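You operate a simulated robot arm through the tools that you are given. There is no shell and no other tool. Be economical: measure what you need, move in short steps, check, and stop when the job is done.

Carry out the task below with a simulated two-armed robot. There is one attempt and no reset: what you move stays moved.

JOB
When the black charger shows FULL, shelve the teal battery and put the brown one on charge in bay 2.
Fine: its socket is off while the flat plug moves, on again last; move the plug before you put the full battery on the upper shelf. Set down upright: what you pick out.
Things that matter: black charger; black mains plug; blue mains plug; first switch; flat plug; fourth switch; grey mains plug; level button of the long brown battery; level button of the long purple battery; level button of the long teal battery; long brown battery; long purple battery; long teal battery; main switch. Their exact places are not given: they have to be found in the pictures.

The check looks at the end state, three seconds after you hand in, the way a careful person would. Anything else that was tipped, shoved, dropped, spilled or broken makes it a failure.

ROBOT AND FRAMES
Two 7-joint arms with two-finger parallel grippers on one trunk, on a base that drives. Base frame: it is fixed to the floor where the robot stands at the start and does not move with it; the origin is under the middle of the robot, x ahead of it, y to its left, z up. Readings come in m, degrees, newtons and seconds.
The left shoulder is at the start at [0.02, 0.17, 1.272], the right one opposite. With the tool pointing down near the work surface each hand reaches from about 0.1 to 0.64 m from the robot's upright axis, wherever it stands, measured 20 degrees to its own side. Places, roughly: black charger [0.8, 0.1, 0.9]; first switch [0.4, 0.4, 0.8]; fourth switch [0.5, 0.2, 0.8]; level button of the long brown battery [1, -0.1, 1.3]; level button of the long purple battery [1.1, -0.3, 1.3]; level button of the long teal battery [0.7, -0.1, 0.9]; main switch [0.1, 0.7, 0.9]; port of the long brown battery [0.9, 0, 1.3]; reset button [0.2, 0.6, 0.9]; second bay [0.8, -0.3, 0.8]; second switch [0.4, 0.3, 0.8]; third switch [0.5, 0.2, 0.8]; upper charging shelf [0.7, 0.2, 1.2]. Payload 3.8 kg a hand.
The TCP of each hand is the grasp point between the finger pads, 0.03 m short of the fingertips. In the tool frame z runs along the fingers and y along their closing line. The gripper opens to 0.11 m. The fingers are 0.02 m wide and 0.01 m thick; the gripper's body (0.048 by 0.112 m) begins 0.055 m behind the TCP.
Orientation is that of the tool frame in the base frame, as [roll, pitch, yaw] about the fixed x, y, z axes, in that order (R = Rz(yaw) Ry(pitch) Rx(roll)). With the fingers straight down and closing along the base's y, the tool's x points along the base's -x, its y along +y and its z along -z.

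CONTROLS
- The arms move only by the tool play_rows. It takes "left_series", "right_series" or both (then of equal length, played together; a hand with none holds still); each is a list of rows, each a list of 7 numbers: the shift along the tool's x, y, z in cm, then the turn, a rotation vector about the tool's x, y, z in degrees, then the opening, from 0 (shut) to 1 (fully open). In form: [[tx, ty, tz, wx, wy, wz, fingers], ...]. A call has 1 to 10 rows; each row is the pose to reach, as a shift and turn from the pose commanded when the call began, along the tool's axes at that moment. A row lasts 0.2 s, in which the tool goes at most 0.05 m and 8.6 degrees; a call with a longer step from one row to the next is refused whole, and so is a gripper value outside its range. Where a pose cannot be reached the arm comes as near as it can. A force on the tool above 90 N (or 10 N above the force at the start of the call, whichever is more), or a blocked arm, ends the call early, and 0.2 s more pass. Each finger travels about 0.072 m/s and halts on what it meets, pressing with about 41 N; the grip force reading is that of the motor and also rises with nothing between the fingers. The clock runs only during rows and for 0.2 s after the last one: add rows that repeat a pose to give the fingers time. It gives the time, the measured TCP pose, the force on the tool (base axes), the opening and the grip force at its end, in the units of the frame above (readings bear some noise), with the torque about the TCP (base axes, N m) and any sound that the robot's microphone picked up.
- Cameras (640 x 400 px; columns grow to the right, rows downward): "scene" is now at [0.1141, 0.0031, 1.4442]; the picture's right is [0.05, -1.00, 0.00], its down [-0.36, -0.02, -0.93] and it looks along [0.93, 0.04, -0.36] (base axes); focal length 214 px, centre (320, 200). "left" rides on the left gripper at [0.073, -0.017, -0.103] in its tool frame; the picture's right is [0.23, 0.97, 0.00], its down [-0.76, 0.18, -0.62] and it looks along [-0.61, 0.14, 0.78] (tool axes); focal length 222 px, centre (320, 200). "right" rides on the right gripper at [0.072, 0.017, -0.103] in its tool frame; the picture's right is [-0.23, 0.97, 0.00], its down [-0.76, -0.18, -0.62] and it looks along [-0.61, -0.14, 0.78] (tool axes); focal length 222 px, centre (320, 200).
- grab_frame(camera): a new picture of that camera. No time passes.
- raise_lower(by): slides the trunk up (or, below 0, down) by that many m; the arms and the scene camera ride with it, the base frame stays. It gives what a move gives, with no picture.
- drive_base(legs): drives the robot by 1 to 6 legs, each [ahead, turn to the left] in m and degrees, along the robot's own axes; the way and the turn of a leg run together, so that a leg with both is an arc; at most 1.5 m and 180 degrees a leg. The arms and the cameras ride along, it lands a little off, and it stops where it bumps. It gives what a move gives.
- pan_tilt(pan, tilt): turns the head with the scene camera to pan (to the left, within 80 degrees either way) and tilt (down, from -29 to 69), counted from straight ahead of the robot. It gives what a move gives.
- pixel_to_xyz(camera, pixels): for up to 12 pixels [column, row] of the newest picture of that camera ("zoom" is the newest enlarged one), the place [x, y, z] in the base frame of the surface seen there, good to about 0.002 m. No time passes.
- enlarge(camera, box): a new picture of the part [left, top, right, bottom] of that camera's present view, enlarged. No time passes.
- hand_in(): hands the job in; it is judged then, once.

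Work in short steps. Measure before you move; look again where a grasp or a placing could have gone wrong, and mend it. You have 80 turns and 58 pictures in all, those below and enlarged ones among them. Open the grippers and draw the arms clear of the work before you hand the job in, unless the task says otherwise; then end with one line.

The tools are called after "Request:" by a JSON object that holds its "op" and its "data". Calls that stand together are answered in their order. play_rows: Moves the arms, as the interface text tells. Its arguments: {"type":"object","properties":{"left_series":{"type":"array","items":{"type":"array","items":{"type":"number"}}},"right_series":{"type":"array","items":{"type":"array","items":{"type":"number"}}}},"required":[]} The other tools are called the same way: raise_lower (by) slides the trunk up or down; drive_base (legs) drives the base; pan_tilt (pan, tilt) turns the head that bears the scene camera; grab_frame (camera) takes a picture; pixel_to_xyz (camera, pixels) gives the place of the surface under pixels of a picture; enlarge (camera, box) takes an enlarged picture of a part of a camera's view; hand_in () hands the job in.

At the start:

```text
time_s: 0.0
left_tool_pos: [0.3651, 0.2116, 1.515]
left_orientation: [-179.9, 0.0, -179.8]
left_force: [-1.0, -0.7, 0.3]
left_wrist_torque: [-0.01, -0.04, 0.03]
left_finger_gap: 0.11
left_grip_force: 0.1
right_tool_pos: [0.3297, -0.1394, 1.5441]
right_orientation: [179.9, 0.2, 179.9]
right_force: [0.9, 0.5, 0.2]
right_wrist_torque: [0.02, 0.0, 0.01]
right_finger_gap: 0.1101
right_grip_force: 0.1
trunk travel left (down, up): [-0.368, 0.202]
robot x, y, heading: [-0.0019, -0.0024, 0.1]
head pan, tilt: [2.7, 21.0]
```

scene: 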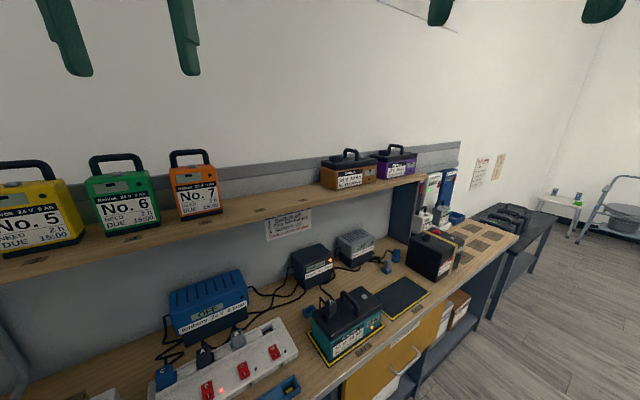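
right: 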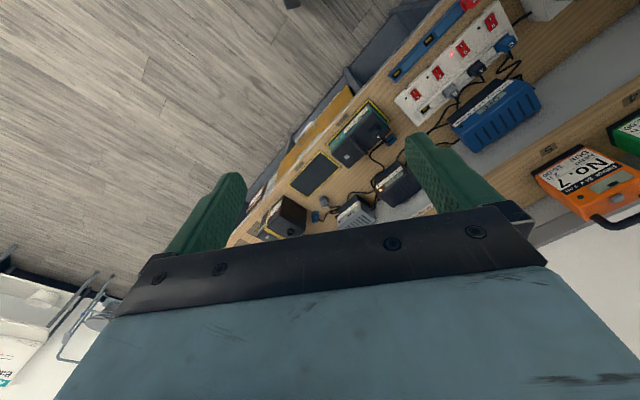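
left: 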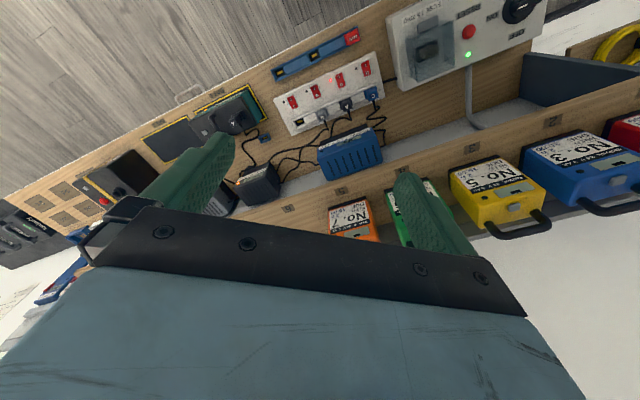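

The scene shows the bench with the teal battery near (345,325), chargers, the power strip and the upper shelf. I enlarge the key parts to read labels and lamps.

Request:
{"op": "enlarge", "data": {"camera": "scene", "box": [140, 220, 400, 400]}}

Request:
{"op": "enlarge", "data": {"camera": "scene", "box": [260, 130, 520, 290]}}

```text
2.22 times, centred on (270, 310) of scene
```

zoom: 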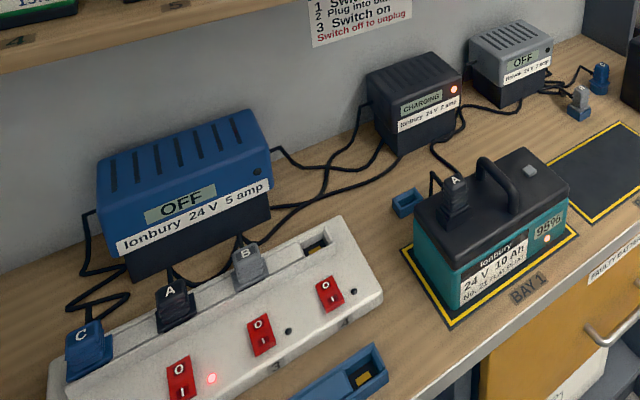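

```text
2.46 times, centred on (390, 210) of scene
```

zoom: 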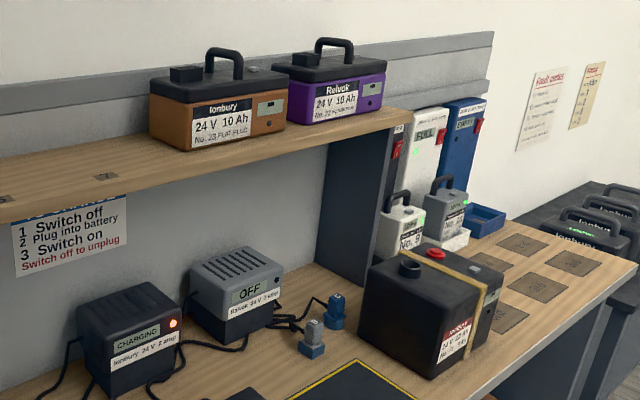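

Next I look down-left at the strip and then at the teal battery more closely.

Request:
{"op": "pan_tilt", "data": {"pan": 25, "tilt": 45}}

Request:
{"op": "grab_frame", "data": {"camera": "scene"}}

```text
time_s: 0.9
left_tool_pos: [0.3641, 0.2104, 1.5158]
left_orientation: [-180.0, -0.1, -179.9]
left_force: [0.3, -0.4, -0.1]
left_wrist_torque: [-0.01, 0.03, 0.02]
left_finger_gap: 0.1103
left_grip_force: 0.0
right_tool_pos: [0.328, -0.1402, 1.5444]
right_orientation: [179.9, 0.1, 179.9]
right_force: [1.1, -0.2, 0.3]
right_wrist_torque: [-0.01, -0.02, 0.02]
right_finger_gap: 0.11
right_grip_force: 0.1
trunk travel left (down, up): [-0.368, 0.202]
robot x, y, heading: [0.0011, 0.0024, -0.3]
head pan, tilt: [25.0, 45.0]
```

```text
52 pictures are left
```

scene: 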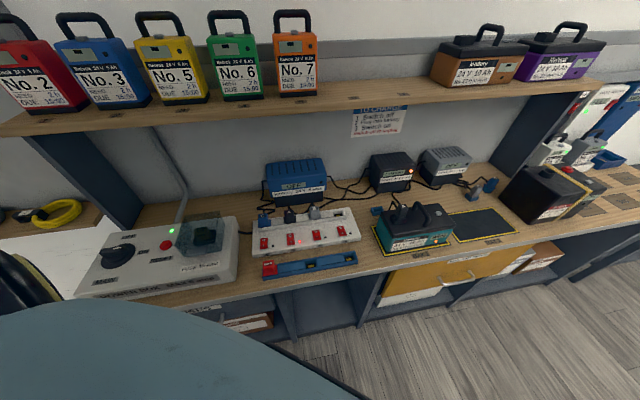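

Request:
{"op": "enlarge", "data": {"camera": "scene", "box": [230, 190, 390, 290]}}

Request:
{"op": "enlarge", "data": {"camera": "scene", "box": [350, 140, 530, 260]}}

```text
4.00 times, centred on (310, 240) of scene
```

zoom: 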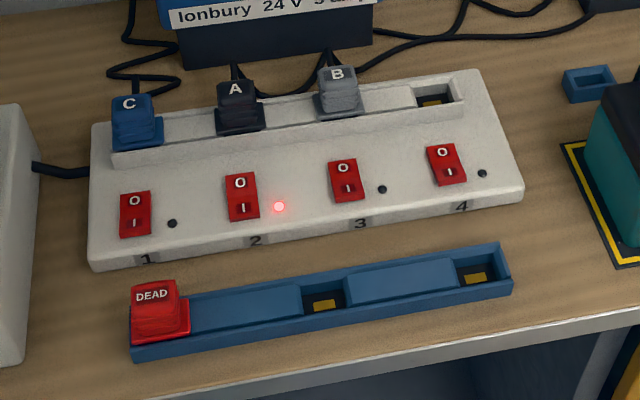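

```text
3.33 times, centred on (440, 200) of scene
```

zoom: 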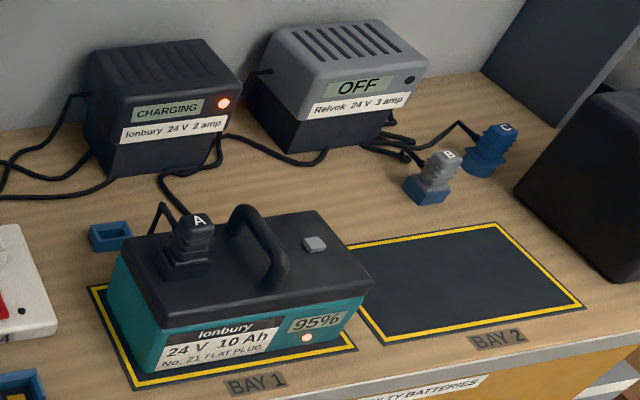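

Plug A is in socket 2, lamp 2 is lit, and the charger shows CHARGING at 95%. I measure the key points in this zoom, then look at the shelf.

Request:
{"op": "pixel_to_xyz", "data": {"camera": "zoom", "pixels": [[188, 225], [186, 262], [255, 215], [275, 275], [315, 243], [130, 285], [148, 370], [370, 285], [318, 212], [110, 235], [498, 224], [584, 307]]}}

Request:
{"op": "enlarge", "data": {"camera": "scene", "box": [400, 0, 640, 150]}}

```text
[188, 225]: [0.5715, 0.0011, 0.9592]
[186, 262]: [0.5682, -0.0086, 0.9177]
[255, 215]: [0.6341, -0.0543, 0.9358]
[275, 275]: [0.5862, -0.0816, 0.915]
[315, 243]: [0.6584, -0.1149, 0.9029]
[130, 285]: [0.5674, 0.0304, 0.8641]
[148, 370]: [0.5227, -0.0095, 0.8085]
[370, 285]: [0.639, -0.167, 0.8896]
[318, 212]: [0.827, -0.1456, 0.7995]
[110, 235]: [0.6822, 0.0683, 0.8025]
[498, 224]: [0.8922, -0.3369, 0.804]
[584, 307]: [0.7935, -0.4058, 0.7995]
```

```text
2.67 times, centred on (520, 75) of scene
```

zoom: 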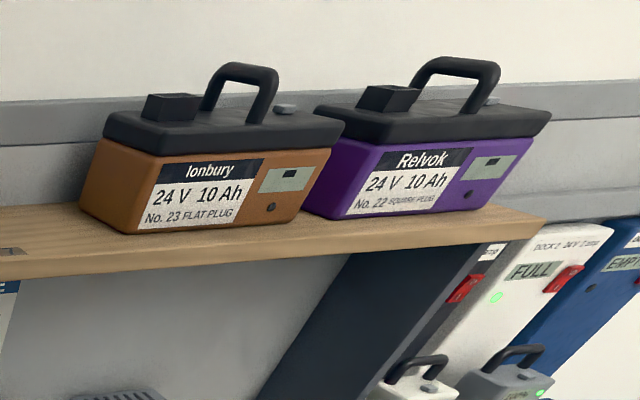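

I measure the brown battery, its handle and port, and the shelf from this zoom.

Request:
{"op": "pixel_to_xyz", "data": {"camera": "zoom", "pixels": [[225, 72], [262, 74], [256, 112], [212, 100], [170, 103], [286, 108], [106, 118], [320, 140], [82, 206], [296, 222], [30, 240], [540, 216]]}}

Request:
{"op": "pan_tilt", "data": {"pan": -10, "tilt": 25}}

```text
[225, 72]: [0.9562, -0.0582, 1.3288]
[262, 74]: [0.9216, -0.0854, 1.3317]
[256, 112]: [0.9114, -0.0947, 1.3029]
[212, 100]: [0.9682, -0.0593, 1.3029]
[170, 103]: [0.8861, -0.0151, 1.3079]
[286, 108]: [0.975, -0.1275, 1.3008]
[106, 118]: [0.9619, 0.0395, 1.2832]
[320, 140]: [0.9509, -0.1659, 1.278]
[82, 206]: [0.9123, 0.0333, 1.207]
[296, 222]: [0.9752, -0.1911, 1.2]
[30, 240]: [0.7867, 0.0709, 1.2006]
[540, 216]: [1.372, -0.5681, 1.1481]
```

```text
time_s: 1.9
left_tool_pos: [0.3645, 0.2118, 1.5161]
left_orientation: [-179.8, 0.0, -179.9]
left_force: [-0.9, 0.3, -0.1]
left_wrist_torque: [-0.02, 0.0, 0.01]
left_finger_gap: 0.1101
left_grip_force: 0.1
right_tool_pos: [0.3282, -0.1403, 1.544]
right_orientation: [179.9, 0.0, 179.9]
right_force: [-0.1, -0.1, 0.1]
right_wrist_torque: [-0.02, -0.02, -0.01]
right_finger_gap: 0.1101
right_grip_force: 0.0
trunk travel left (down, up): [-0.368, 0.202]
robot x, y, heading: [-0.0002, 0.0003, 0.0]
head pan, tilt: [-10.0, 25.0]
```

The head now faces the brown battery; I take a picture to see the shelf, bay 2 and the loose plugs.

Request:
{"op": "grab_frame", "data": {"camera": "scene"}}

```text
48 pictures are left
```

scene: 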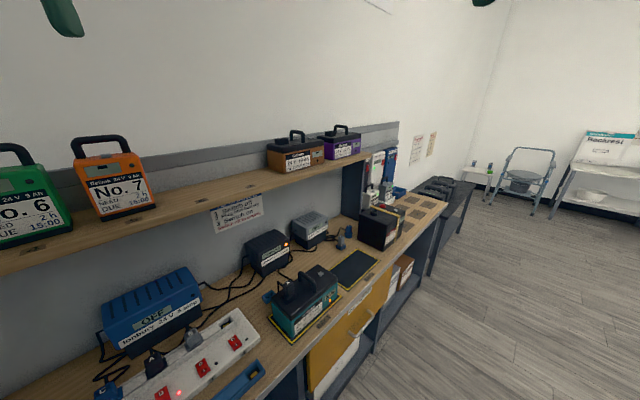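

I measure the bench's front edge, the bay-2 corners and the free part of the shelf before driving.

Request:
{"op": "pixel_to_xyz", "data": {"camera": "scene", "pixels": [[302, 352], [392, 263], [358, 250], [378, 258], [334, 279], [352, 290], [273, 317], [160, 205], [210, 203], [265, 188], [250, 170], [325, 320]]}}

Request:
{"op": "drive_base", "data": {"legs": [[0, -55], [0.35, 0], [0, 90]]}}

```text
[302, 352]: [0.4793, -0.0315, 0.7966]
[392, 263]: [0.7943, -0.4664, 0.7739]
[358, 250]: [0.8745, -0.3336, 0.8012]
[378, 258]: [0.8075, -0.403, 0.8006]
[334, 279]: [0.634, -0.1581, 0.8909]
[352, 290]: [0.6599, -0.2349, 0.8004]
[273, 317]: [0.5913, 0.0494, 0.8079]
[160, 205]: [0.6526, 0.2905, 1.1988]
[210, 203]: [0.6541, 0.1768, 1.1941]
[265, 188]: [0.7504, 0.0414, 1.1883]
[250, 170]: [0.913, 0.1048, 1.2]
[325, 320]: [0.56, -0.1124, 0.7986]
```

```text
time_s: 10.4
left_tool_pos: [0.3816, 0.0915, 1.5163]
left_orientation: [180.0, 0.0, -145.3]
left_force: [0.0, 0.7, 0.0]
left_wrist_torque: [0.02, -0.02, -0.03]
left_finger_gap: 0.1102
left_grip_force: 0.1
right_tool_pos: [0.5522, -0.218, 1.5432]
right_orientation: [179.7, 0.1, -145.5]
right_force: [1.1, 0.1, 0.1]
right_wrist_torque: [0.01, -0.01, 0.04]
right_finger_gap: 0.1103
right_grip_force: 0.1
trunk travel left (down, up): [-0.368, 0.202]
robot x, y, heading: [0.201, -0.2857, 34.6]
head pan, tilt: [-10.0, 25.0]
```

The robot now faces the bench square-on at about 0.375 m from its front edge. I take a view from here.

Request:
{"op": "pan_tilt", "data": {"pan": 0, "tilt": 32}}

Request:
{"op": "grab_frame", "data": {"camera": "scene"}}

Request:
{"op": "enlarge", "data": {"camera": "scene", "box": [200, 200, 440, 350]}}

```text
time_s: 11.2
left_tool_pos: [0.3837, 0.0916, 1.5165]
left_orientation: [-180.0, 0.0, -145.3]
left_force: [-0.8, 0.1, -0.1]
left_wrist_torque: [0.01, -0.01, -0.02]
left_finger_gap: 0.1098
left_grip_force: 0.0
right_tool_pos: [0.5521, -0.2192, 1.5441]
right_orientation: [179.8, 0.2, -145.5]
right_force: [0.8, -0.1, -0.2]
right_wrist_torque: [0.01, 0.02, 0.0]
right_finger_gap: 0.1103
right_grip_force: 0.1
trunk travel left (down, up): [-0.368, 0.202]
robot x, y, heading: [0.2038, -0.2832, 34.7]
head pan, tilt: [0.0, 32.0]
```

```text
47 pictures are left
```

scene: 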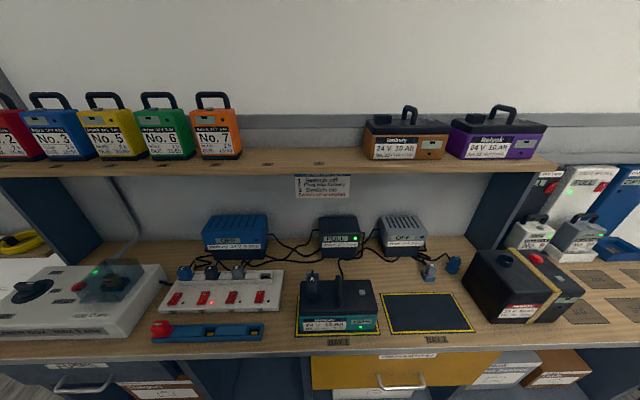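

```text
2.67 times, centred on (320, 275) of scene
```

zoom: 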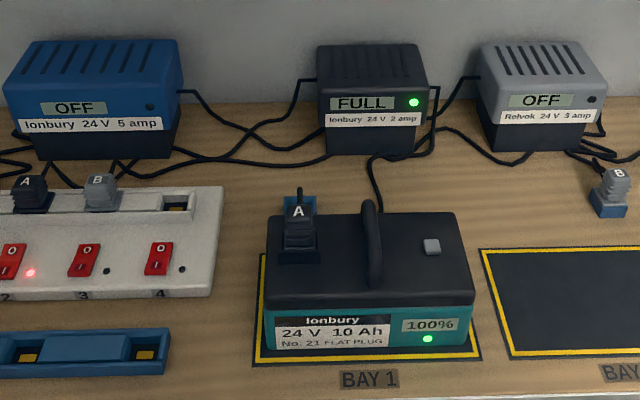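

The black charger already shows FULL and the teal battery 100%. I measure plug, handle, corners, bay 2 and the holder.

Request:
{"op": "pixel_to_xyz", "data": {"camera": "zoom", "pixels": [[300, 212], [299, 250], [369, 205], [372, 240], [376, 285], [268, 300], [476, 290], [455, 214], [482, 250], [510, 355], [432, 246], [300, 191]]}}

Request:
{"op": "pixel_to_xyz", "data": {"camera": "scene", "pixels": [[204, 296], [205, 303], [211, 271], [452, 293], [474, 331], [388, 333], [381, 295], [428, 272], [408, 110], [409, 122], [382, 121], [368, 158]]}}

```text
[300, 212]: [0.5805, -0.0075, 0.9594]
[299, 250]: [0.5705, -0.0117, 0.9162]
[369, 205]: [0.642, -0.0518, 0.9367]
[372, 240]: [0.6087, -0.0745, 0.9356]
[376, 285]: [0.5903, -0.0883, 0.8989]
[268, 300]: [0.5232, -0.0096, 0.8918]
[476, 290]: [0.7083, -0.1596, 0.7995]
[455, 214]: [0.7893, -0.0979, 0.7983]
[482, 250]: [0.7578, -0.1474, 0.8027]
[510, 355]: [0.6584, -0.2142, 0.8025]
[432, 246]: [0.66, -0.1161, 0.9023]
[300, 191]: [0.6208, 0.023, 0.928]
```

```text
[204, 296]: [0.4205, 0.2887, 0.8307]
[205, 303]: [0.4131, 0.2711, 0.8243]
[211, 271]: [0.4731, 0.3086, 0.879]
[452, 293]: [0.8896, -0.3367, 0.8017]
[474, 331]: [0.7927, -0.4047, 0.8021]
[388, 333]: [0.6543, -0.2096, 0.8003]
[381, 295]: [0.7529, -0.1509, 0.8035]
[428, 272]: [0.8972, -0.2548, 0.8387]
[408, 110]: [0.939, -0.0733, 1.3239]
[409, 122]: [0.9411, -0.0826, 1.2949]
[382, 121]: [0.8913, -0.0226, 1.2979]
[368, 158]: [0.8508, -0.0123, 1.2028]
```

Bay 2's centre works out at about (0.772,-0.276), brown handle at (0.938,-0.072,1.328). Before driving closer I look down to see the base's clearance to the bench.

Request:
{"op": "pan_tilt", "data": {"pan": 0, "tilt": 69}}

Request:
{"op": "grab_frame", "data": {"camera": "scene"}}

```text
time_s: 12.2
left_tool_pos: [0.3826, 0.0919, 1.5153]
left_orientation: [-179.9, 0.0, -145.3]
left_force: [-0.1, -0.7, 0.1]
left_wrist_torque: [-0.02, 0.01, -0.01]
left_finger_gap: 0.1103
left_grip_force: 0.0
right_tool_pos: [0.5528, -0.219, 1.5445]
right_orientation: [179.9, 0.0, -145.4]
right_force: [0.1, 0.1, 0.0]
right_wrist_torque: [-0.03, -0.01, 0.0]
right_finger_gap: 0.1101
right_grip_force: 0.1
trunk travel left (down, up): [-0.368, 0.202]
robot x, y, heading: [0.202, -0.2868, 34.5]
head pan, tilt: [0.0, 68.8]
```

```text
45 pictures are left
```

scene: 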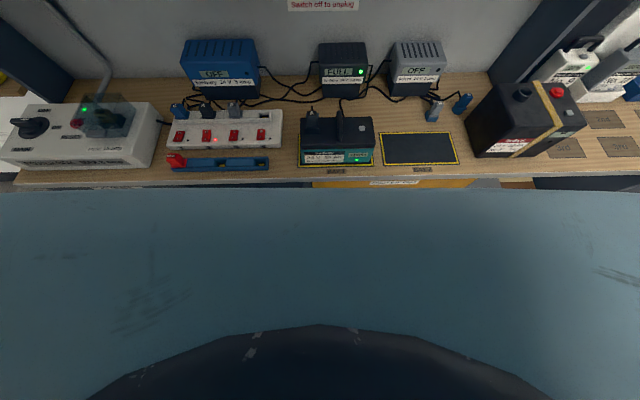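

The blue body fills the lower half; I measure where its edge is.

Request:
{"op": "pixel_to_xyz", "data": {"camera": "scene", "pixels": [[320, 200], [320, 260], [320, 320], [320, 360], [100, 220], [540, 220], [320, 187], [206, 137], [206, 132], [235, 101], [207, 106]]}}

```text
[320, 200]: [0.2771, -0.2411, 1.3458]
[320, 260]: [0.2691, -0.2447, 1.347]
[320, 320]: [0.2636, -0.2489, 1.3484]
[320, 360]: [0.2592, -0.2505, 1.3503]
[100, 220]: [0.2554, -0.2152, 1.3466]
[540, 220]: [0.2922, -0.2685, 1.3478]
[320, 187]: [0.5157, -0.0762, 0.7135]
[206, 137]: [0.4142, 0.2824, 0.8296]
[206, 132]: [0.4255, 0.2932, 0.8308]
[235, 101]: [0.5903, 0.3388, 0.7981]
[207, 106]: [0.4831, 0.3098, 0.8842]
```

The trunk front is well clear. I drive 0.1 m ahead, carefully, to bring the shelf into reach.

Request:
{"op": "drive_base", "data": {"legs": [[0.1, 0.5]]}}

Request:
{"op": "pan_tilt", "data": {"pan": 0, "tilt": 30}}

```text
time_s: 13.3
left_tool_pos: [0.4604, 0.149, 1.5162]
left_orientation: [-179.8, 0.0, -144.8]
left_force: [-0.2, 0.8, -0.4]
left_wrist_torque: [-0.02, 0.0, 0.02]
left_finger_gap: 0.1098
left_grip_force: 0.0
right_tool_pos: [0.6329, -0.1602, 1.5439]
right_orientation: [179.9, 0.1, -144.9]
right_force: [0.3, 0.4, 0.5]
right_wrist_torque: [0.01, 0.01, 0.0]
right_finger_gap: 0.11
right_grip_force: 0.1
trunk travel left (down, up): [-0.368, 0.202]
robot x, y, heading: [0.2827, -0.2373, 35.2]
head pan, tilt: [0.0, 68.8]
```

```text
time_s: 14.4
left_tool_pos: [0.4602, 0.1503, 1.5163]
left_orientation: [-179.9, 0.0, -144.9]
left_force: [-0.1, 0.1, 0.4]
left_wrist_torque: [-0.01, 0.01, -0.03]
left_finger_gap: 0.1098
left_grip_force: 0.0
right_tool_pos: [0.6324, -0.1595, 1.5445]
right_orientation: [-180.0, 0.1, -144.9]
right_force: [-0.4, 0.2, -0.3]
right_wrist_torque: [0.02, -0.02, -0.01]
right_finger_gap: 0.1101
right_grip_force: 0.0
trunk travel left (down, up): [-0.368, 0.202]
robot x, y, heading: [0.2838, -0.2321, 35.2]
head pan, tilt: [0.0, 30.0]
```

No bump, robot at (0.284,-0.232). I raise the trunk and move the right hand over the brown handle, narrowing the fingers.

Request:
{"op": "raise_lower", "data": {"by": 0.18}}

Request:
{"op": "play_rows", "data": {"right_series": [[-4.5, -1.5, 3, 0, 0, 0, 0.9], [-9, -3, 6, 0, 0, 0, 0.8], [-13, -4.5, 9, 0, 0, 0, 0.7], [-17, -6, 12, 0, 0, 0, 0.6], [-21, -7.5, 15, 0, 0, 0, 0.5], [-25, -9, 18, 0, 0, 0, 0.45], [-28, -10, 21, 0, 0, 0, 0.45], [-30, -10.4, 24, 0, 0, 0, 0.45], [-30, -10.4, 26, 0, 0, 0, 0.45], [-30, -10.4, 26, 0, 0, 0, 0.45]]}}

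Request:
{"op": "enlarge", "data": {"camera": "scene", "box": [320, 60, 560, 210]}}

Request:
{"op": "grab_frame", "data": {"camera": "right"}}

```text
time_s: 16.4
left_tool_pos: [0.4605, 0.1502, 1.6964]
left_orientation: [-180.0, 0.0, -144.8]
left_force: [-0.2, -0.1, 0.7]
left_wrist_torque: [0.01, 0.0, 0.0]
left_finger_gap: 0.1098
left_grip_force: 0.0
right_tool_pos: [0.6334, -0.1595, 1.7233]
right_orientation: [179.8, 0.1, -144.8]
right_force: [0.4, -0.4, 0.0]
right_wrist_torque: [0.0, -0.01, -0.02]
right_finger_gap: 0.1101
right_grip_force: 0.0
trunk travel left (down, up): [-0.548, 0.022]
robot x, y, heading: [0.285, -0.233, 35.1]
head pan, tilt: [0.0, 30.0]
```

```text
refused: row 1 steps farther than a row can; nothing moved
```

```text
2.67 times, centred on (440, 135) of scene
```

zoom: 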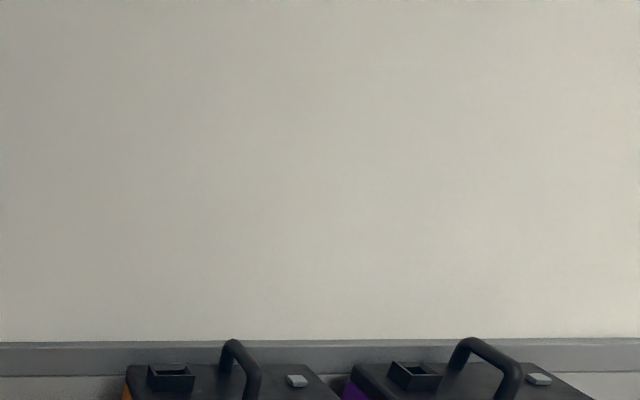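

```text
43 pictures are left
```

right: 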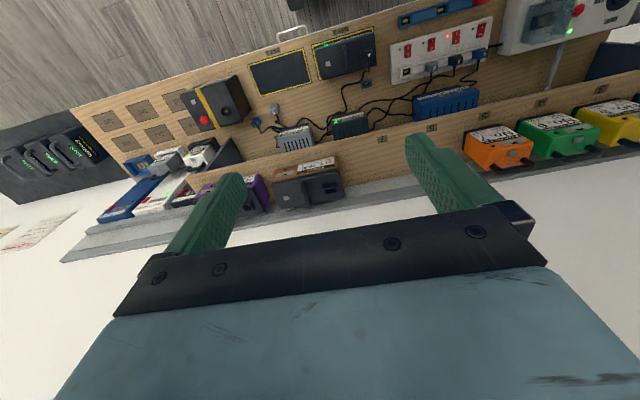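

The step was a touch too long; I replay with shorter rows and also measure the brown handle again from this higher zoom.

Request:
{"op": "pixel_to_xyz", "data": {"camera": "zoom", "pixels": [[232, 343], [253, 372], [172, 370], [172, 381], [296, 381]]}}

Request:
{"op": "play_rows", "data": {"right_series": [[-3.3, -1.2, 2.8, 0, 0, 0, 0.9], [-6.6, -2.4, 5.6, 0, 0, 0, 0.8], [-9.9, -3.6, 8.4, 0, 0, 0, 0.7], [-13.2, -4.8, 11.2, 0, 0, 0, 0.6], [-16.5, -6, 14, 0, 0, 0, 0.5], [-19.8, -7.2, 16.8, 0, 0, 0, 0.45], [-23.1, -8.4, 19.6, 0, 0, 0, 0.45], [-26.4, -9.6, 22, 0, 0, 0, 0.45], [-29.9, -10.4, 24, 0, 0, 0, 0.45], [-29.9, -10.4, 25, 0, 0, 0, 0.45]]}}

Request:
{"op": "pan_tilt", "data": {"pan": -15, "tilt": 38}}

Request:
{"op": "grab_frame", "data": {"camera": "scene"}}

Request:
{"op": "grab_frame", "data": {"camera": "right"}}

```text
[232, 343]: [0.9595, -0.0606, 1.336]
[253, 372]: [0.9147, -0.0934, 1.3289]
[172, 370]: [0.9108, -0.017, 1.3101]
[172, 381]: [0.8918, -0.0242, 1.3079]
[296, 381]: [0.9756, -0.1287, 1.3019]
```

```text
time_s: 18.6
left_tool_pos: [0.4614, 0.1493, 1.6968]
left_orientation: [180.0, 0.0, -144.9]
left_force: [0.7, -0.3, -0.1]
left_wrist_torque: [0.03, -0.01, 0.02]
left_finger_gap: 0.1098
left_grip_force: 0.0
right_tool_pos: [0.9201, -0.0835, 1.4726]
right_orientation: [179.9, 0.1, -144.9]
right_force: [0.4, -1.1, 0.4]
right_wrist_torque: [0.0, -0.03, -0.01]
right_finger_gap: 0.0496
right_grip_force: 0.2
right hand out of reach, approached as far as the arm can: row 9, 10
trunk travel left (down, up): [-0.548, 0.022]
robot x, y, heading: [0.2817, -0.2287, 35.1]
head pan, tilt: [0.0, 30.0]
```

```text
time_s: 19.4
left_tool_pos: [0.4607, 0.1499, 1.6951]
left_orientation: [-179.9, 0.1, -144.9]
left_force: [-0.7, -0.3, 0.4]
left_wrist_torque: [0.02, -0.01, 0.04]
left_finger_gap: 0.1099
left_grip_force: 0.0
right_tool_pos: [0.9178, -0.0823, 1.4744]
right_orientation: [-180.0, 0.1, -145.0]
right_force: [0.1, -0.6, -0.2]
right_wrist_torque: [-0.01, 0.03, -0.02]
right_finger_gap: 0.0494
right_grip_force: 0.1
trunk travel left (down, up): [-0.548, 0.022]
robot x, y, heading: [0.2843, -0.2296, 34.8]
head pan, tilt: [-15.0, 38.0]
```

```text
42 pictures are left
```

scene: 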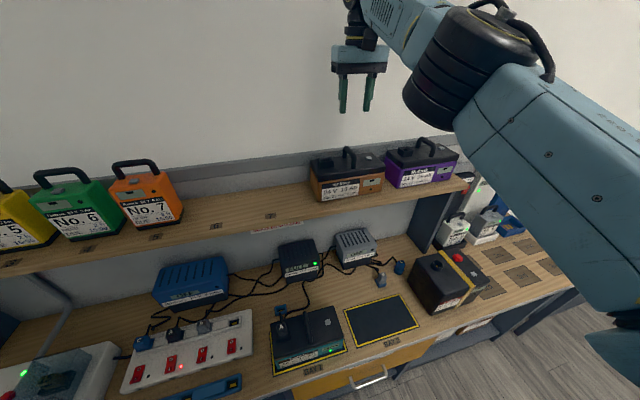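

```text
41 pictures are left
```

right: 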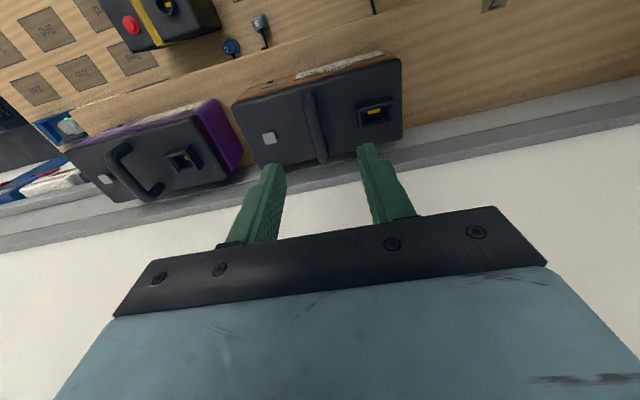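

The hand is about 2 cm short at this height; lower it should reach. I go down 7 cm and read the pose.

Request:
{"op": "play_rows", "data": {"right_series": [[0, 0, 4, 0, 0, 0, 0.45], [0, 0, 7, 0, 0, 0, 0.45], [0, 0, 7, 0, 0, 0, 0.45]]}}

```text
time_s: 20.1
left_tool_pos: [0.4593, 0.1499, 1.6963]
left_orientation: [-179.9, 0.2, -144.7]
left_force: [0.0, 0.1, 0.2]
left_wrist_torque: [-0.05, 0.0, 0.01]
left_finger_gap: 0.1098
left_grip_force: 0.1
right_tool_pos: [0.9323, -0.0715, 1.4091]
right_orientation: [179.9, 0.1, -144.9]
right_force: [-0.3, -0.1, 0.9]
right_wrist_torque: [-0.02, -0.01, -0.02]
right_finger_gap: 0.0494
right_grip_force: 0.1
right hand out of reach, approached as far as the arm can: row 1, 2, 3
trunk travel left (down, up): [-0.548, 0.022]
robot x, y, heading: [0.2839, -0.2318, 35.2]
head pan, tilt: [-15.0, 38.0]
```

Nearly there at z=1.409. I go down 3 cm more and check alignment with the wrist camera before straddling the handle.

Request:
{"op": "play_rows", "data": {"right_series": [[0, 0, 3, 0, 0, 0, 0.45], [0, 0, 3, 0, 0, 0, 0.45]]}}

Request:
{"op": "grab_frame", "data": {"camera": "right"}}

Request:
{"op": "enlarge", "data": {"camera": "scene", "box": [280, 80, 440, 220]}}

```text
time_s: 20.8
left_tool_pos: [0.4599, 0.15, 1.6967]
left_orientation: [-179.9, 0.1, -144.8]
left_force: [0.5, -0.9, 0.7]
left_wrist_torque: [0.01, -0.03, -0.01]
left_finger_gap: 0.11
left_grip_force: 0.2
right_tool_pos: [0.9372, -0.0684, 1.3805]
right_orientation: [180.0, 0.1, -145.0]
right_force: [-0.3, 0.7, 0.4]
right_wrist_torque: [-0.01, 0.02, 0.0]
right_finger_gap: 0.0497
right_grip_force: 0.1
right hand out of reach, approached as far as the arm can: row 1, 2
trunk travel left (down, up): [-0.548, 0.022]
robot x, y, heading: [0.2814, -0.235, 35.2]
head pan, tilt: [-15.0, 38.0]
```

```text
40 pictures are left
```

right: 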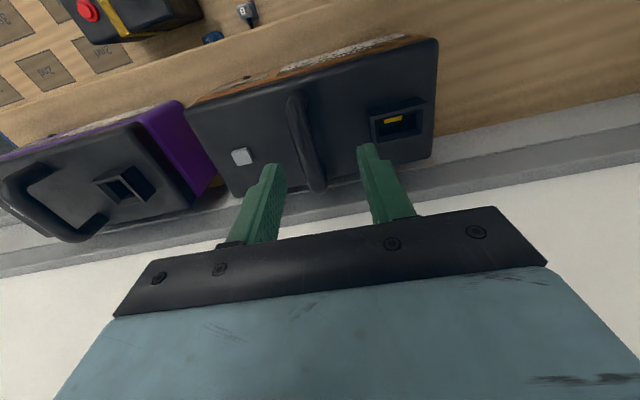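

```text
2.86 times, centred on (360, 150) of scene
```

zoom: 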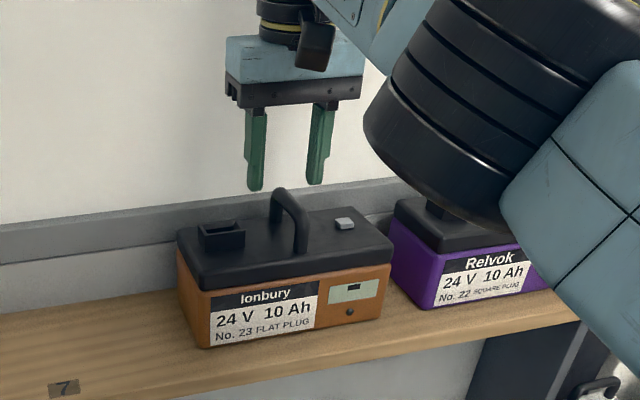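

The fingers sit ~0.8 cm left of the handle bar. I check how high the elbow barrel is above the purple battery before descending.

Request:
{"op": "pixel_to_xyz", "data": {"camera": "zoom", "pixels": [[440, 215], [500, 222], [390, 150], [560, 200], [435, 200], [275, 195], [300, 225], [253, 175], [318, 170]]}}

```text
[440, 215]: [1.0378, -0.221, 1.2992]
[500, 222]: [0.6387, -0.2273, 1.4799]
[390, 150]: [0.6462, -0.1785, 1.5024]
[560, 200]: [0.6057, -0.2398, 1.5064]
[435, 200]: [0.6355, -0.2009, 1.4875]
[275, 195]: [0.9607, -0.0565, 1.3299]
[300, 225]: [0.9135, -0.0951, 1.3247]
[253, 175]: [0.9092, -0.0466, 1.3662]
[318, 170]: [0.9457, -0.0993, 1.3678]
```

The elbow is clear. I shift 0.7 cm toward the handle centre, descend to z≈1.333 and close.

Request:
{"op": "play_rows", "data": {"right_series": [[0.4, -0.7, 0, 0, 0, 0, 0.45], [0.4, -0.7, 2, 0, 0, 0, 0.45], [0.4, -0.7, 4, 0, 0, 0, 0.45], [0.4, -0.7, 4, 0, 0, 0, 0.45]]}}

Request:
{"op": "grab_frame", "data": {"camera": "right"}}

```text
time_s: 21.8
left_tool_pos: [0.4602, 0.1501, 1.6958]
left_orientation: [-179.9, 0.1, -144.8]
left_force: [-0.6, 0.6, 0.1]
left_wrist_torque: [0.0, -0.03, -0.02]
left_finger_gap: 0.11
left_grip_force: 0.0
right_tool_pos: [0.9471, -0.0714, 1.3409]
right_orientation: [179.9, 0.1, -144.9]
right_force: [-0.4, 0.4, 0.4]
right_wrist_torque: [0.05, -0.03, 0.01]
right_finger_gap: 0.0495
right_grip_force: 0.1
right hand out of reach, approached as far as the arm can: row 1, 2, 3, 4
trunk travel left (down, up): [-0.548, 0.022]
robot x, y, heading: [0.2853, -0.2307, 35.2]
head pan, tilt: [-15.0, 38.0]
```

```text
38 pictures are left
```

right: 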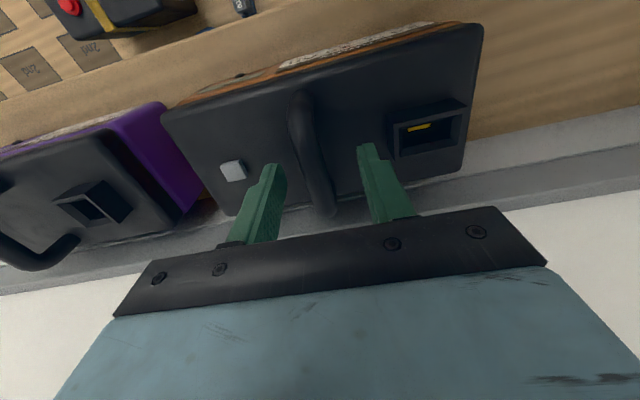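

The bar is centred between the fingers. I draw back 1 cm along n to be fully in reach, and read the height.

Request:
{"op": "play_rows", "data": {"right_series": [[1.0, 0, 0.1, 0, 0, 0, 0.45], [1.0, 0, 0.1, 0, 0, 0, 0.45]]}}

```text
time_s: 22.4
left_tool_pos: [0.4599, 0.1494, 1.6959]
left_orientation: [-179.9, 0.1, -144.8]
left_force: [0.3, 0.0, -0.2]
left_wrist_torque: [-0.01, -0.05, 0.0]
left_finger_gap: 0.1098
left_grip_force: 0.1
right_tool_pos: [0.9472, -0.0713, 1.3417]
right_orientation: [180.0, 0.1, -145.0]
right_force: [-0.1, -0.5, 0.2]
right_wrist_torque: [-0.02, 0.01, -0.01]
right_finger_gap: 0.0493
right_grip_force: 0.1
right hand out of reach, approached as far as the arm can: row 1, 2
trunk travel left (down, up): [-0.548, 0.022]
robot x, y, heading: [0.2802, -0.2336, 35.0]
head pan, tilt: [-15.0, 38.0]
```

It hasn't moved, so the command is still beyond reach. I draw back further in small rows and watch the reading.

Request:
{"op": "play_rows", "data": {"right_series": [[1.0, 0, 0, 0, 0, 0, 0.45], [1.0, 0, 0, 0, 0, 0, 0.45]]}}

```text
time_s: 22.9
left_tool_pos: [0.4613, 0.15, 1.6961]
left_orientation: [-179.9, 0.1, -144.7]
left_force: [0.1, -0.3, -0.5]
left_wrist_torque: [-0.01, 0.02, -0.04]
left_finger_gap: 0.1101
left_grip_force: 0.1
right_tool_pos: [0.9472, -0.0721, 1.3415]
right_orientation: [179.9, 0.0, -145.1]
right_force: [0.3, 0.1, 0.2]
right_wrist_torque: [0.0, 0.03, -0.02]
right_finger_gap: 0.0494
right_grip_force: 0.1
right hand out of reach, approached as far as the arm can: row 1, 2
trunk travel left (down, up): [-0.548, 0.022]
robot x, y, heading: [0.2817, -0.2347, 35.3]
head pan, tilt: [-15.0, 38.0]
```

Still no motion. I try a larger retreat (2 cm more) once to bring the command inside reach.

Request:
{"op": "play_rows", "data": {"right_series": [[1.0, 0, -0.5, 0, 0, 0, 0.45], [2.0, 0, -0.5, 0, 0, 0, 0.45], [2.0, 0, -0.5, 0, 0, 0, 0.45]]}}

```text
time_s: 23.8
left_tool_pos: [0.4609, 0.1501, 1.6959]
left_orientation: [-180.0, 0.0, -144.8]
left_force: [-0.4, 0.8, -0.2]
left_wrist_torque: [-0.01, 0.02, 0.0]
left_finger_gap: 0.1102
left_grip_force: 0.1
right_tool_pos: [0.9465, -0.0715, 1.3471]
right_orientation: [179.9, 0.0, -144.9]
right_force: [0.0, -0.7, 0.0]
right_wrist_torque: [-0.01, 0.01, 0.01]
right_finger_gap: 0.0498
right_grip_force: 0.1
right hand out of reach, approached as far as the arm can: row 1, 2, 3
trunk travel left (down, up): [-0.548, 0.022]
robot x, y, heading: [0.2895, -0.2315, 35.0]
head pan, tilt: [-15.0, 38.0]
```

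Height follows but not the depth. I rise clear of the handle by 6 cm while drawing back, to free the arm configuration.

Request:
{"op": "play_rows", "data": {"right_series": [[0, 0, -3, 0, 0, 0, 0.45], [0, 0, -6, 0, 0, 0, 0.45], [3, 0, -6, 0, 0, 0, 0.45], [5, 0, -6, 0, 0, 0, 0.45], [5, 0, -6, 0, 0, 0, 0.45]]}}

```text
time_s: 24.9
left_tool_pos: [0.4608, 0.1507, 1.6952]
left_orientation: [-179.9, 0.0, -144.8]
left_force: [-0.6, 0.0, 0.1]
left_wrist_torque: [-0.02, 0.0, -0.03]
left_finger_gap: 0.1101
left_grip_force: 0.0
right_tool_pos: [0.9059, -0.1008, 1.4073]
right_orientation: [179.9, 0.2, -145.0]
right_force: [0.6, 0.7, -0.3]
right_wrist_torque: [-0.03, -0.02, 0.02]
right_finger_gap: 0.0497
right_grip_force: 0.1
right hand out of reach, approached as far as the arm can: row 2
trunk travel left (down, up): [-0.548, 0.022]
robot x, y, heading: [0.2836, -0.2318, 35.0]
head pan, tilt: [-15.0, 38.0]
```

At n=0.683 it is within reach again. I tilt the tool 20° forward (wrist back) so the handle is inside reach, and move over it at z≈1.375.

Request:
{"op": "play_rows", "data": {"right_series": [[0, 0.2, -1, 0, -8, 0, 0.45], [0, 0.2, -1, 0, -16, 0, 0.45], [-1, 0.2, 0, 0, -20, 0, 0.45], [-3, 0.2, 1, 0, -20, 0, 0.45], [-4, 0.2, 2.5, 0, -20, 0, 0.45], [-4, 0.2, 2.5, 0, -20, 0, 0.45]]}}

Request:
{"op": "grab_frame", "data": {"camera": "right"}}

```text
time_s: 26.4
left_tool_pos: [0.4594, 0.1511, 1.696]
left_orientation: [-179.9, 0.1, -144.7]
left_force: [-0.3, 0.0, 0.2]
left_wrist_torque: [-0.02, -0.03, -0.01]
left_finger_gap: 0.11
left_grip_force: 0.0
right_tool_pos: [0.9366, -0.0758, 1.3814]
right_orientation: [179.9, 20.1, -144.9]
right_force: [0.3, 0.8, -0.4]
right_wrist_torque: [-0.01, 0.0, 0.0]
right_finger_gap: 0.0496
right_grip_force: 0.1
trunk travel left (down, up): [-0.548, 0.022]
robot x, y, heading: [0.281, -0.2329, 35.1]
head pan, tilt: [-15.0, 38.0]
```

```text
37 pictures are left
```

right: 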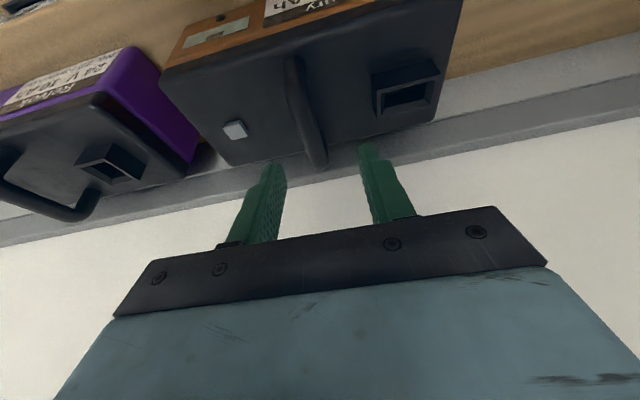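

Now fully in reach at exactly the handle's xy; the bar lies a few mm right of centre. I descend vertically 4.7 cm (tool axes x+1.6, z+4.4) and close.

Request:
{"op": "play_rows", "data": {"right_series": [[0.8, -0.2, 2.2, 0, 0, 0, 0.45], [1.3, -0.2, 3.6, 0, 0, 0, 0.45], [1.6, -0.2, 4.4, 0, 0, 0, 0.45], [1.6, -0.2, 4.4, 0, 0, 0, 0.45]]}}

Request:
{"op": "enlarge", "data": {"camera": "scene", "box": [280, 80, 440, 220]}}

```text
time_s: 27.4
left_tool_pos: [0.4602, 0.1493, 1.6956]
left_orientation: [180.0, 0.1, -144.8]
left_force: [-0.2, 0.5, -0.4]
left_wrist_torque: [-0.03, 0.04, 0.0]
left_finger_gap: 0.1101
left_grip_force: 0.1
right_tool_pos: [0.9385, -0.0754, 1.3349]
right_orientation: [179.9, 20.1, -145.0]
right_force: [0.3, -0.3, -0.5]
right_wrist_torque: [0.0, 0.03, 0.02]
right_finger_gap: 0.0495
right_grip_force: 0.2
trunk travel left (down, up): [-0.548, 0.022]
robot x, y, heading: [0.2825, -0.2352, 34.8]
head pan, tilt: [-15.0, 38.0]
```

```text
2.86 times, centred on (360, 150) of scene
```

zoom: 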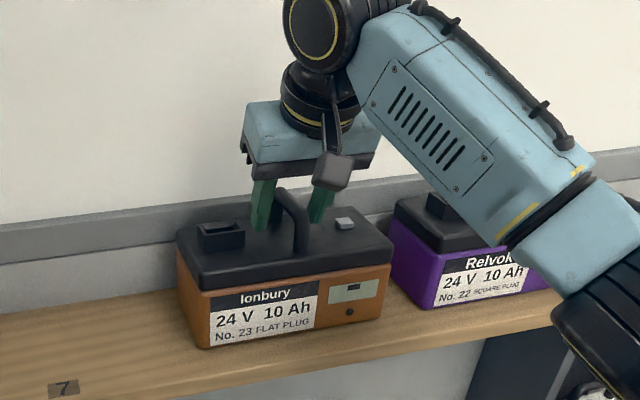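

The fingers straddle the handle. I lower 3 mm more and close firmly.

Request:
{"op": "play_rows", "data": {"right_series": [[0.1, 0, 0.3, 0, 0, 0, 0.45], [0.1, 0, 0.3, 0, 0, 0, 0], [0.1, 0, 0.3, 0, 0, 0, 0], [0.1, 0, 0.3, 0, 0, 0, 0], [0.1, 0, 0.3, 0, 0, 0, 0]]}}

```text
time_s: 28.6
left_tool_pos: [0.4615, 0.1495, 1.6962]
left_orientation: [-180.0, 0.1, -144.7]
left_force: [0.3, 0.3, -0.2]
left_wrist_torque: [-0.02, 0.0, 0.0]
left_finger_gap: 0.11
left_grip_force: 0.1
right_tool_pos: [0.9378, -0.0793, 1.3333]
right_orientation: [179.9, 20.2, -145.0]
right_force: [3.3, -4.1, 2.2]
right_wrist_torque: [-0.12, -0.02, 0.32]
right_finger_gap: 0.0146
right_grip_force: 41.0
trunk travel left (down, up): [-0.548, 0.022]
robot x, y, heading: [0.2825, -0.2331, 35.1]
head pan, tilt: [-15.0, 38.0]
```

Gripped at 14.6 mm with 41 N. I lift 4 cm and read force and view.

Request:
{"op": "play_rows", "data": {"right_series": [[-0.17, 0, -0.47, 0, 0, 0, 0], [-0.51, 0, -1.41, 0, 0, 0, 0], [-1.03, 0, -2.82, 0, 0, 0, 0], [-1.37, 0, -3.76, 0, 0, 0, 0], [-1.37, 0, -3.76, 0, 0, 0, 0]]}}

Request:
{"op": "enlarge", "data": {"camera": "scene", "box": [280, 80, 440, 220]}}

```text
time_s: 29.8
left_tool_pos: [0.4595, 0.1491, 1.6963]
left_orientation: [-179.9, 0.1, -144.8]
left_force: [0.1, -0.2, 0.0]
left_wrist_torque: [-0.01, 0.01, -0.02]
left_finger_gap: 0.1098
left_grip_force: 0.2
right_tool_pos: [0.9371, -0.0778, 1.3735]
right_orientation: [179.8, 20.2, -145.0]
right_force: [0.3, -0.1, -0.6]
right_wrist_torque: [0.0, 0.02, -0.02]
right_finger_gap: 0.0003
right_grip_force: 37.5
trunk travel left (down, up): [-0.548, 0.022]
robot x, y, heading: [0.2813, -0.2338, 35.0]
head pan, tilt: [-15.0, 38.0]
```

```text
2.86 times, centred on (360, 150) of scene
```

zoom: 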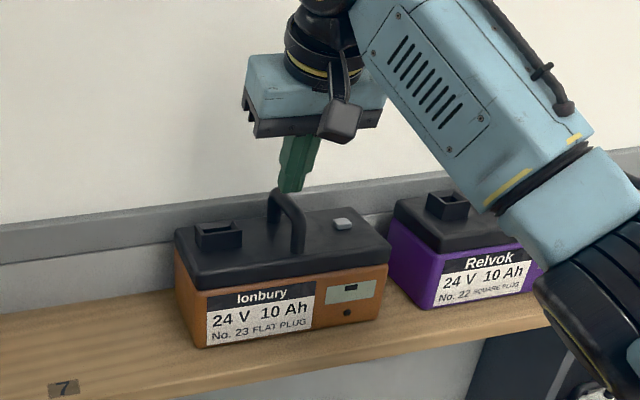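

The grip slipped off the top of the bar; the battery stands unmoved. I measure the case top and the handle to grip deeper.

Request:
{"op": "pixel_to_xyz", "data": {"camera": "zoom", "pixels": [[265, 240], [320, 240], [283, 194], [290, 204], [298, 220], [299, 250], [281, 215], [180, 245], [300, 265], [218, 225]]}}

Request:
{"op": "enlarge", "data": {"camera": "right", "box": [160, 20, 480, 220]}}

```text
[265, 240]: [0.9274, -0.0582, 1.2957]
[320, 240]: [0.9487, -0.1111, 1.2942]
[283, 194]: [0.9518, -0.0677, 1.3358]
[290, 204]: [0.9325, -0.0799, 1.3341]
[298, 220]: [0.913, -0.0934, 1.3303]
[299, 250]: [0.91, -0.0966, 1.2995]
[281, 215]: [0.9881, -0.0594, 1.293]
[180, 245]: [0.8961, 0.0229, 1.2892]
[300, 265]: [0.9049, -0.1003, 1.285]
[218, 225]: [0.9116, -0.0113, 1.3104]
```

```text
2.00 times, centred on (320, 120) of right
```

zoom: 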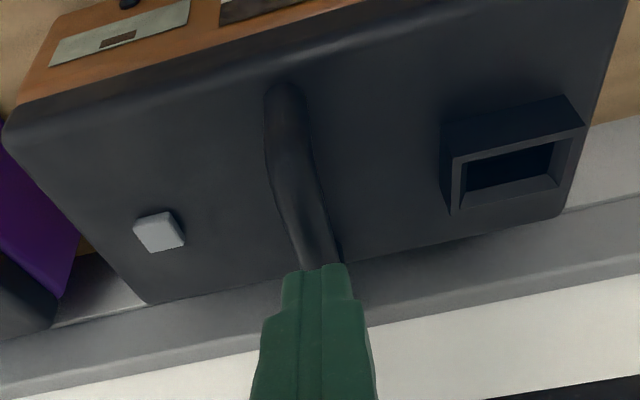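

The case top is at 1.295 and the bar top at 1.335. I reopen, descend deeper (TCP ≈1.329) and grip longer.

Request:
{"op": "play_rows", "data": {"right_series": [[0, -0.2, 0, 0, 0, 0, 0.45], [0, -0.2, 0, 0, 0, 0, 0.45], [0.5, -0.2, 1.41, 0, 0, 0, 0.45], [1.0, -0.2, 2.8, 0, 0, 0, 0.45], [1.5, -0.2, 4.18, 0, 0, 0, 0.45], [1.5, -0.2, 4.18, 0, 0, 0, 0.45]]}}

Request:
{"op": "play_rows", "data": {"right_series": [[0, 0, 0, 0, 0, 0, 0], [0, 0, 0, 0, 0, 0, 0], [0, 0, 0, 0, 0, 0, 0], [0, 0, 0, 0, 0, 0, 0], [0, 0, 0, 0, 0, 0, 0]]}}

Request:
{"op": "play_rows", "data": {"right_series": [[-0.05, 0, -0.14, 0, 0, 0, 0], [-0.1, 0, -0.28, 0, 0, 0, 0], [-0.15, 0, -0.42, 0, 0, 0, 0], [-0.2, 0, -0.56, 0, 0, 0, 0], [-0.2, 0, -0.56, 0, 0, 0, 0]]}}

Request:
{"op": "enlarge", "data": {"camera": "scene", "box": [280, 80, 440, 220]}}

```text
time_s: 31.1
left_tool_pos: [0.4595, 0.1501, 1.6963]
left_orientation: [-180.0, 0.0, -144.8]
left_force: [-0.3, 1.5, 0.6]
left_wrist_torque: [0.0, -0.03, 0.04]
left_finger_gap: 0.1099
left_grip_force: 0.2
right_tool_pos: [0.9396, -0.0791, 1.3271]
right_orientation: [179.8, 20.2, -145.0]
right_force: [-0.4, 0.5, -0.1]
right_wrist_torque: [0.0, 0.02, 0.02]
right_finger_gap: 0.0495
right_grip_force: 0.1
trunk travel left (down, up): [-0.548, 0.022]
robot x, y, heading: [0.2833, -0.2309, 35.2]
head pan, tilt: [-15.0, 38.0]
```

```text
time_s: 32.4
left_tool_pos: [0.46, 0.1507, 1.6953]
left_orientation: [-179.9, 0.0, -144.8]
left_force: [0.1, -0.6, -0.2]
left_wrist_torque: [0.0, -0.01, 0.01]
left_finger_gap: 0.11
left_grip_force: 0.0
right_tool_pos: [0.9375, -0.0789, 1.3276]
right_orientation: [-180.0, 20.1, -144.9]
right_force: [-2.8, 3.3, 0.2]
right_wrist_torque: [0.08, -0.1, 0.16]
right_finger_gap: 0.0145
right_grip_force: 40.6
trunk travel left (down, up): [-0.548, 0.022]
robot x, y, heading: [0.2829, -0.2334, 35.1]
head pan, tilt: [-15.0, 38.0]
```

```text
time_s: 33.5
left_tool_pos: [0.4627, 0.1503, 1.6961]
left_orientation: [179.9, 0.0, -144.7]
left_force: [-0.1, -0.2, 0.2]
left_wrist_torque: [-0.01, 0.03, 0.01]
left_finger_gap: 0.1101
left_grip_force: 0.0
right_tool_pos: [0.9406, -0.0789, 1.3325]
right_orientation: [179.9, 20.0, -145.0]
right_force: [0.5, -0.2, -15.0]
right_wrist_torque: [-0.15, 0.08, -0.01]
right_finger_gap: 0.0145
right_grip_force: 41.4
trunk travel left (down, up): [-0.548, 0.022]
robot x, y, heading: [0.289, -0.2321, 35.2]
head pan, tilt: [-15.0, 38.0]
```

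```text
2.86 times, centred on (360, 150) of scene
```

zoom: 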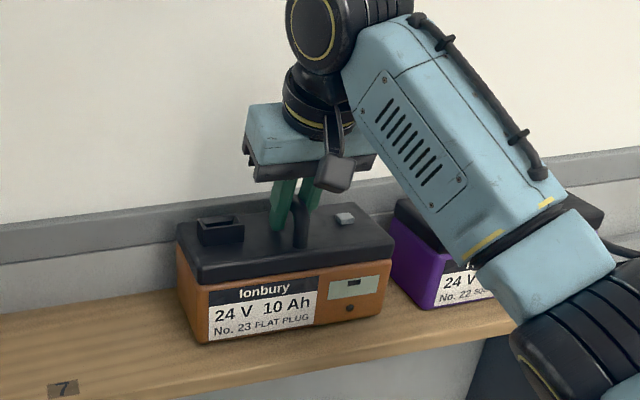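

The tool carries 15 N and the bar holds. I lift 3 cm more, slowly.

Request:
{"op": "play_rows", "data": {"right_series": [[-0.1, 0, -0.28, 0, 0, 0, 0], [-0.25, 0, -0.7, 0, 0, 0, 0], [-0.4, 0, -1.1, 0, 0, 0, 0], [-0.6, 0, -1.65, 0, 0, 0, 0], [-0.8, 0, -2.2, 0, 0, 0, 0], [-1.03, 0, -2.82, 0, 0, 0, 0], [-1.03, 0, -2.82, 0, 0, 0, 0]]}}

Request:
{"op": "enlarge", "data": {"camera": "scene", "box": [280, 80, 440, 220]}}

```text
time_s: 35.1
left_tool_pos: [0.4628, 0.151, 1.6944]
left_orientation: [-179.9, 0.1, -144.8]
left_force: [0.2, 0.7, 0.8]
left_wrist_torque: [0.05, 0.0, 0.0]
left_finger_gap: 0.1101
left_grip_force: 0.1
right_tool_pos: [0.9406, -0.079, 1.3621]
right_orientation: [-180.0, 20.1, -145.0]
right_force: [0.8, 0.0, -13.9]
right_wrist_torque: [-0.13, 0.07, -0.01]
right_finger_gap: 0.0147
right_grip_force: 41.2
trunk travel left (down, up): [-0.548, 0.022]
robot x, y, heading: [0.283, -0.234, 35.2]
head pan, tilt: [-15.0, 38.0]
```

```text
2.86 times, centred on (360, 150) of scene
```

zoom: 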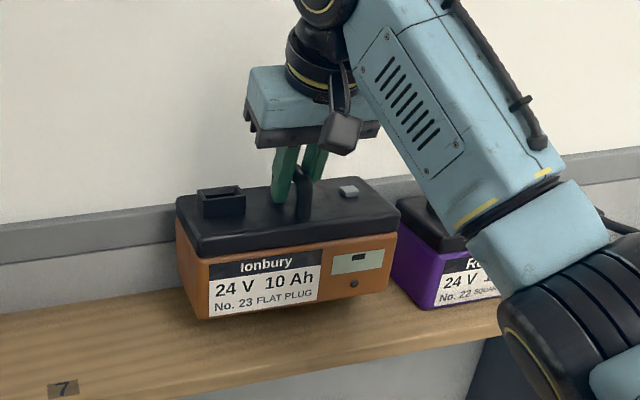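

Brown is held level (≈14 N). I draw it straight back 25 cm off the shelf toward the robot.

Request:
{"op": "play_rows", "data": {"right_series": [[1.4, 0, -0.51, 0, 0, 0, 0], [3.8, 0, -1.38, 0, 0, 0, 0], [6.6, 0, -2.4, 0, 0, 0, 0], [9.4, 0, -3.42, 0, 0, 0, 0], [12.2, 0, -4.44, 0, 0, 0, 0], [15, 0, -5.46, 0, 0, 0, 0], [17.8, -1, -6.48, 0, 0, 0, 0], [20.6, -2, -7.5, 0, 0, 0, 0], [22.6, -3, -8.2, 0, 0, 0, 0], [23.5, -4, -8.55, 0, 0, 0, 0]]}}

Request:
{"op": "grab_frame", "data": {"camera": "scene"}}

```text
time_s: 37.4
left_tool_pos: [0.4615, 0.1493, 1.6961]
left_orientation: [-179.9, 0.0, -144.8]
left_force: [-0.3, -0.6, -0.6]
left_wrist_torque: [0.01, -0.03, -0.01]
left_finger_gap: 0.11
left_grip_force: 0.0
right_tool_pos: [0.7583, -0.2576, 1.3634]
right_orientation: [179.8, 20.1, -145.0]
right_force: [0.4, 0.0, -14.3]
right_wrist_torque: [-0.08, 0.08, -0.02]
right_finger_gap: 0.0147
right_grip_force: 41.4
trunk travel left (down, up): [-0.548, 0.022]
robot x, y, heading: [0.2853, -0.2333, 34.9]
head pan, tilt: [-15.0, 38.0]
```

```text
31 pictures are left
```

scene: 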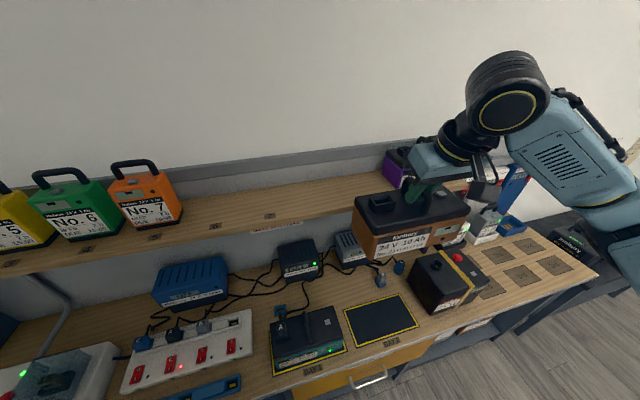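

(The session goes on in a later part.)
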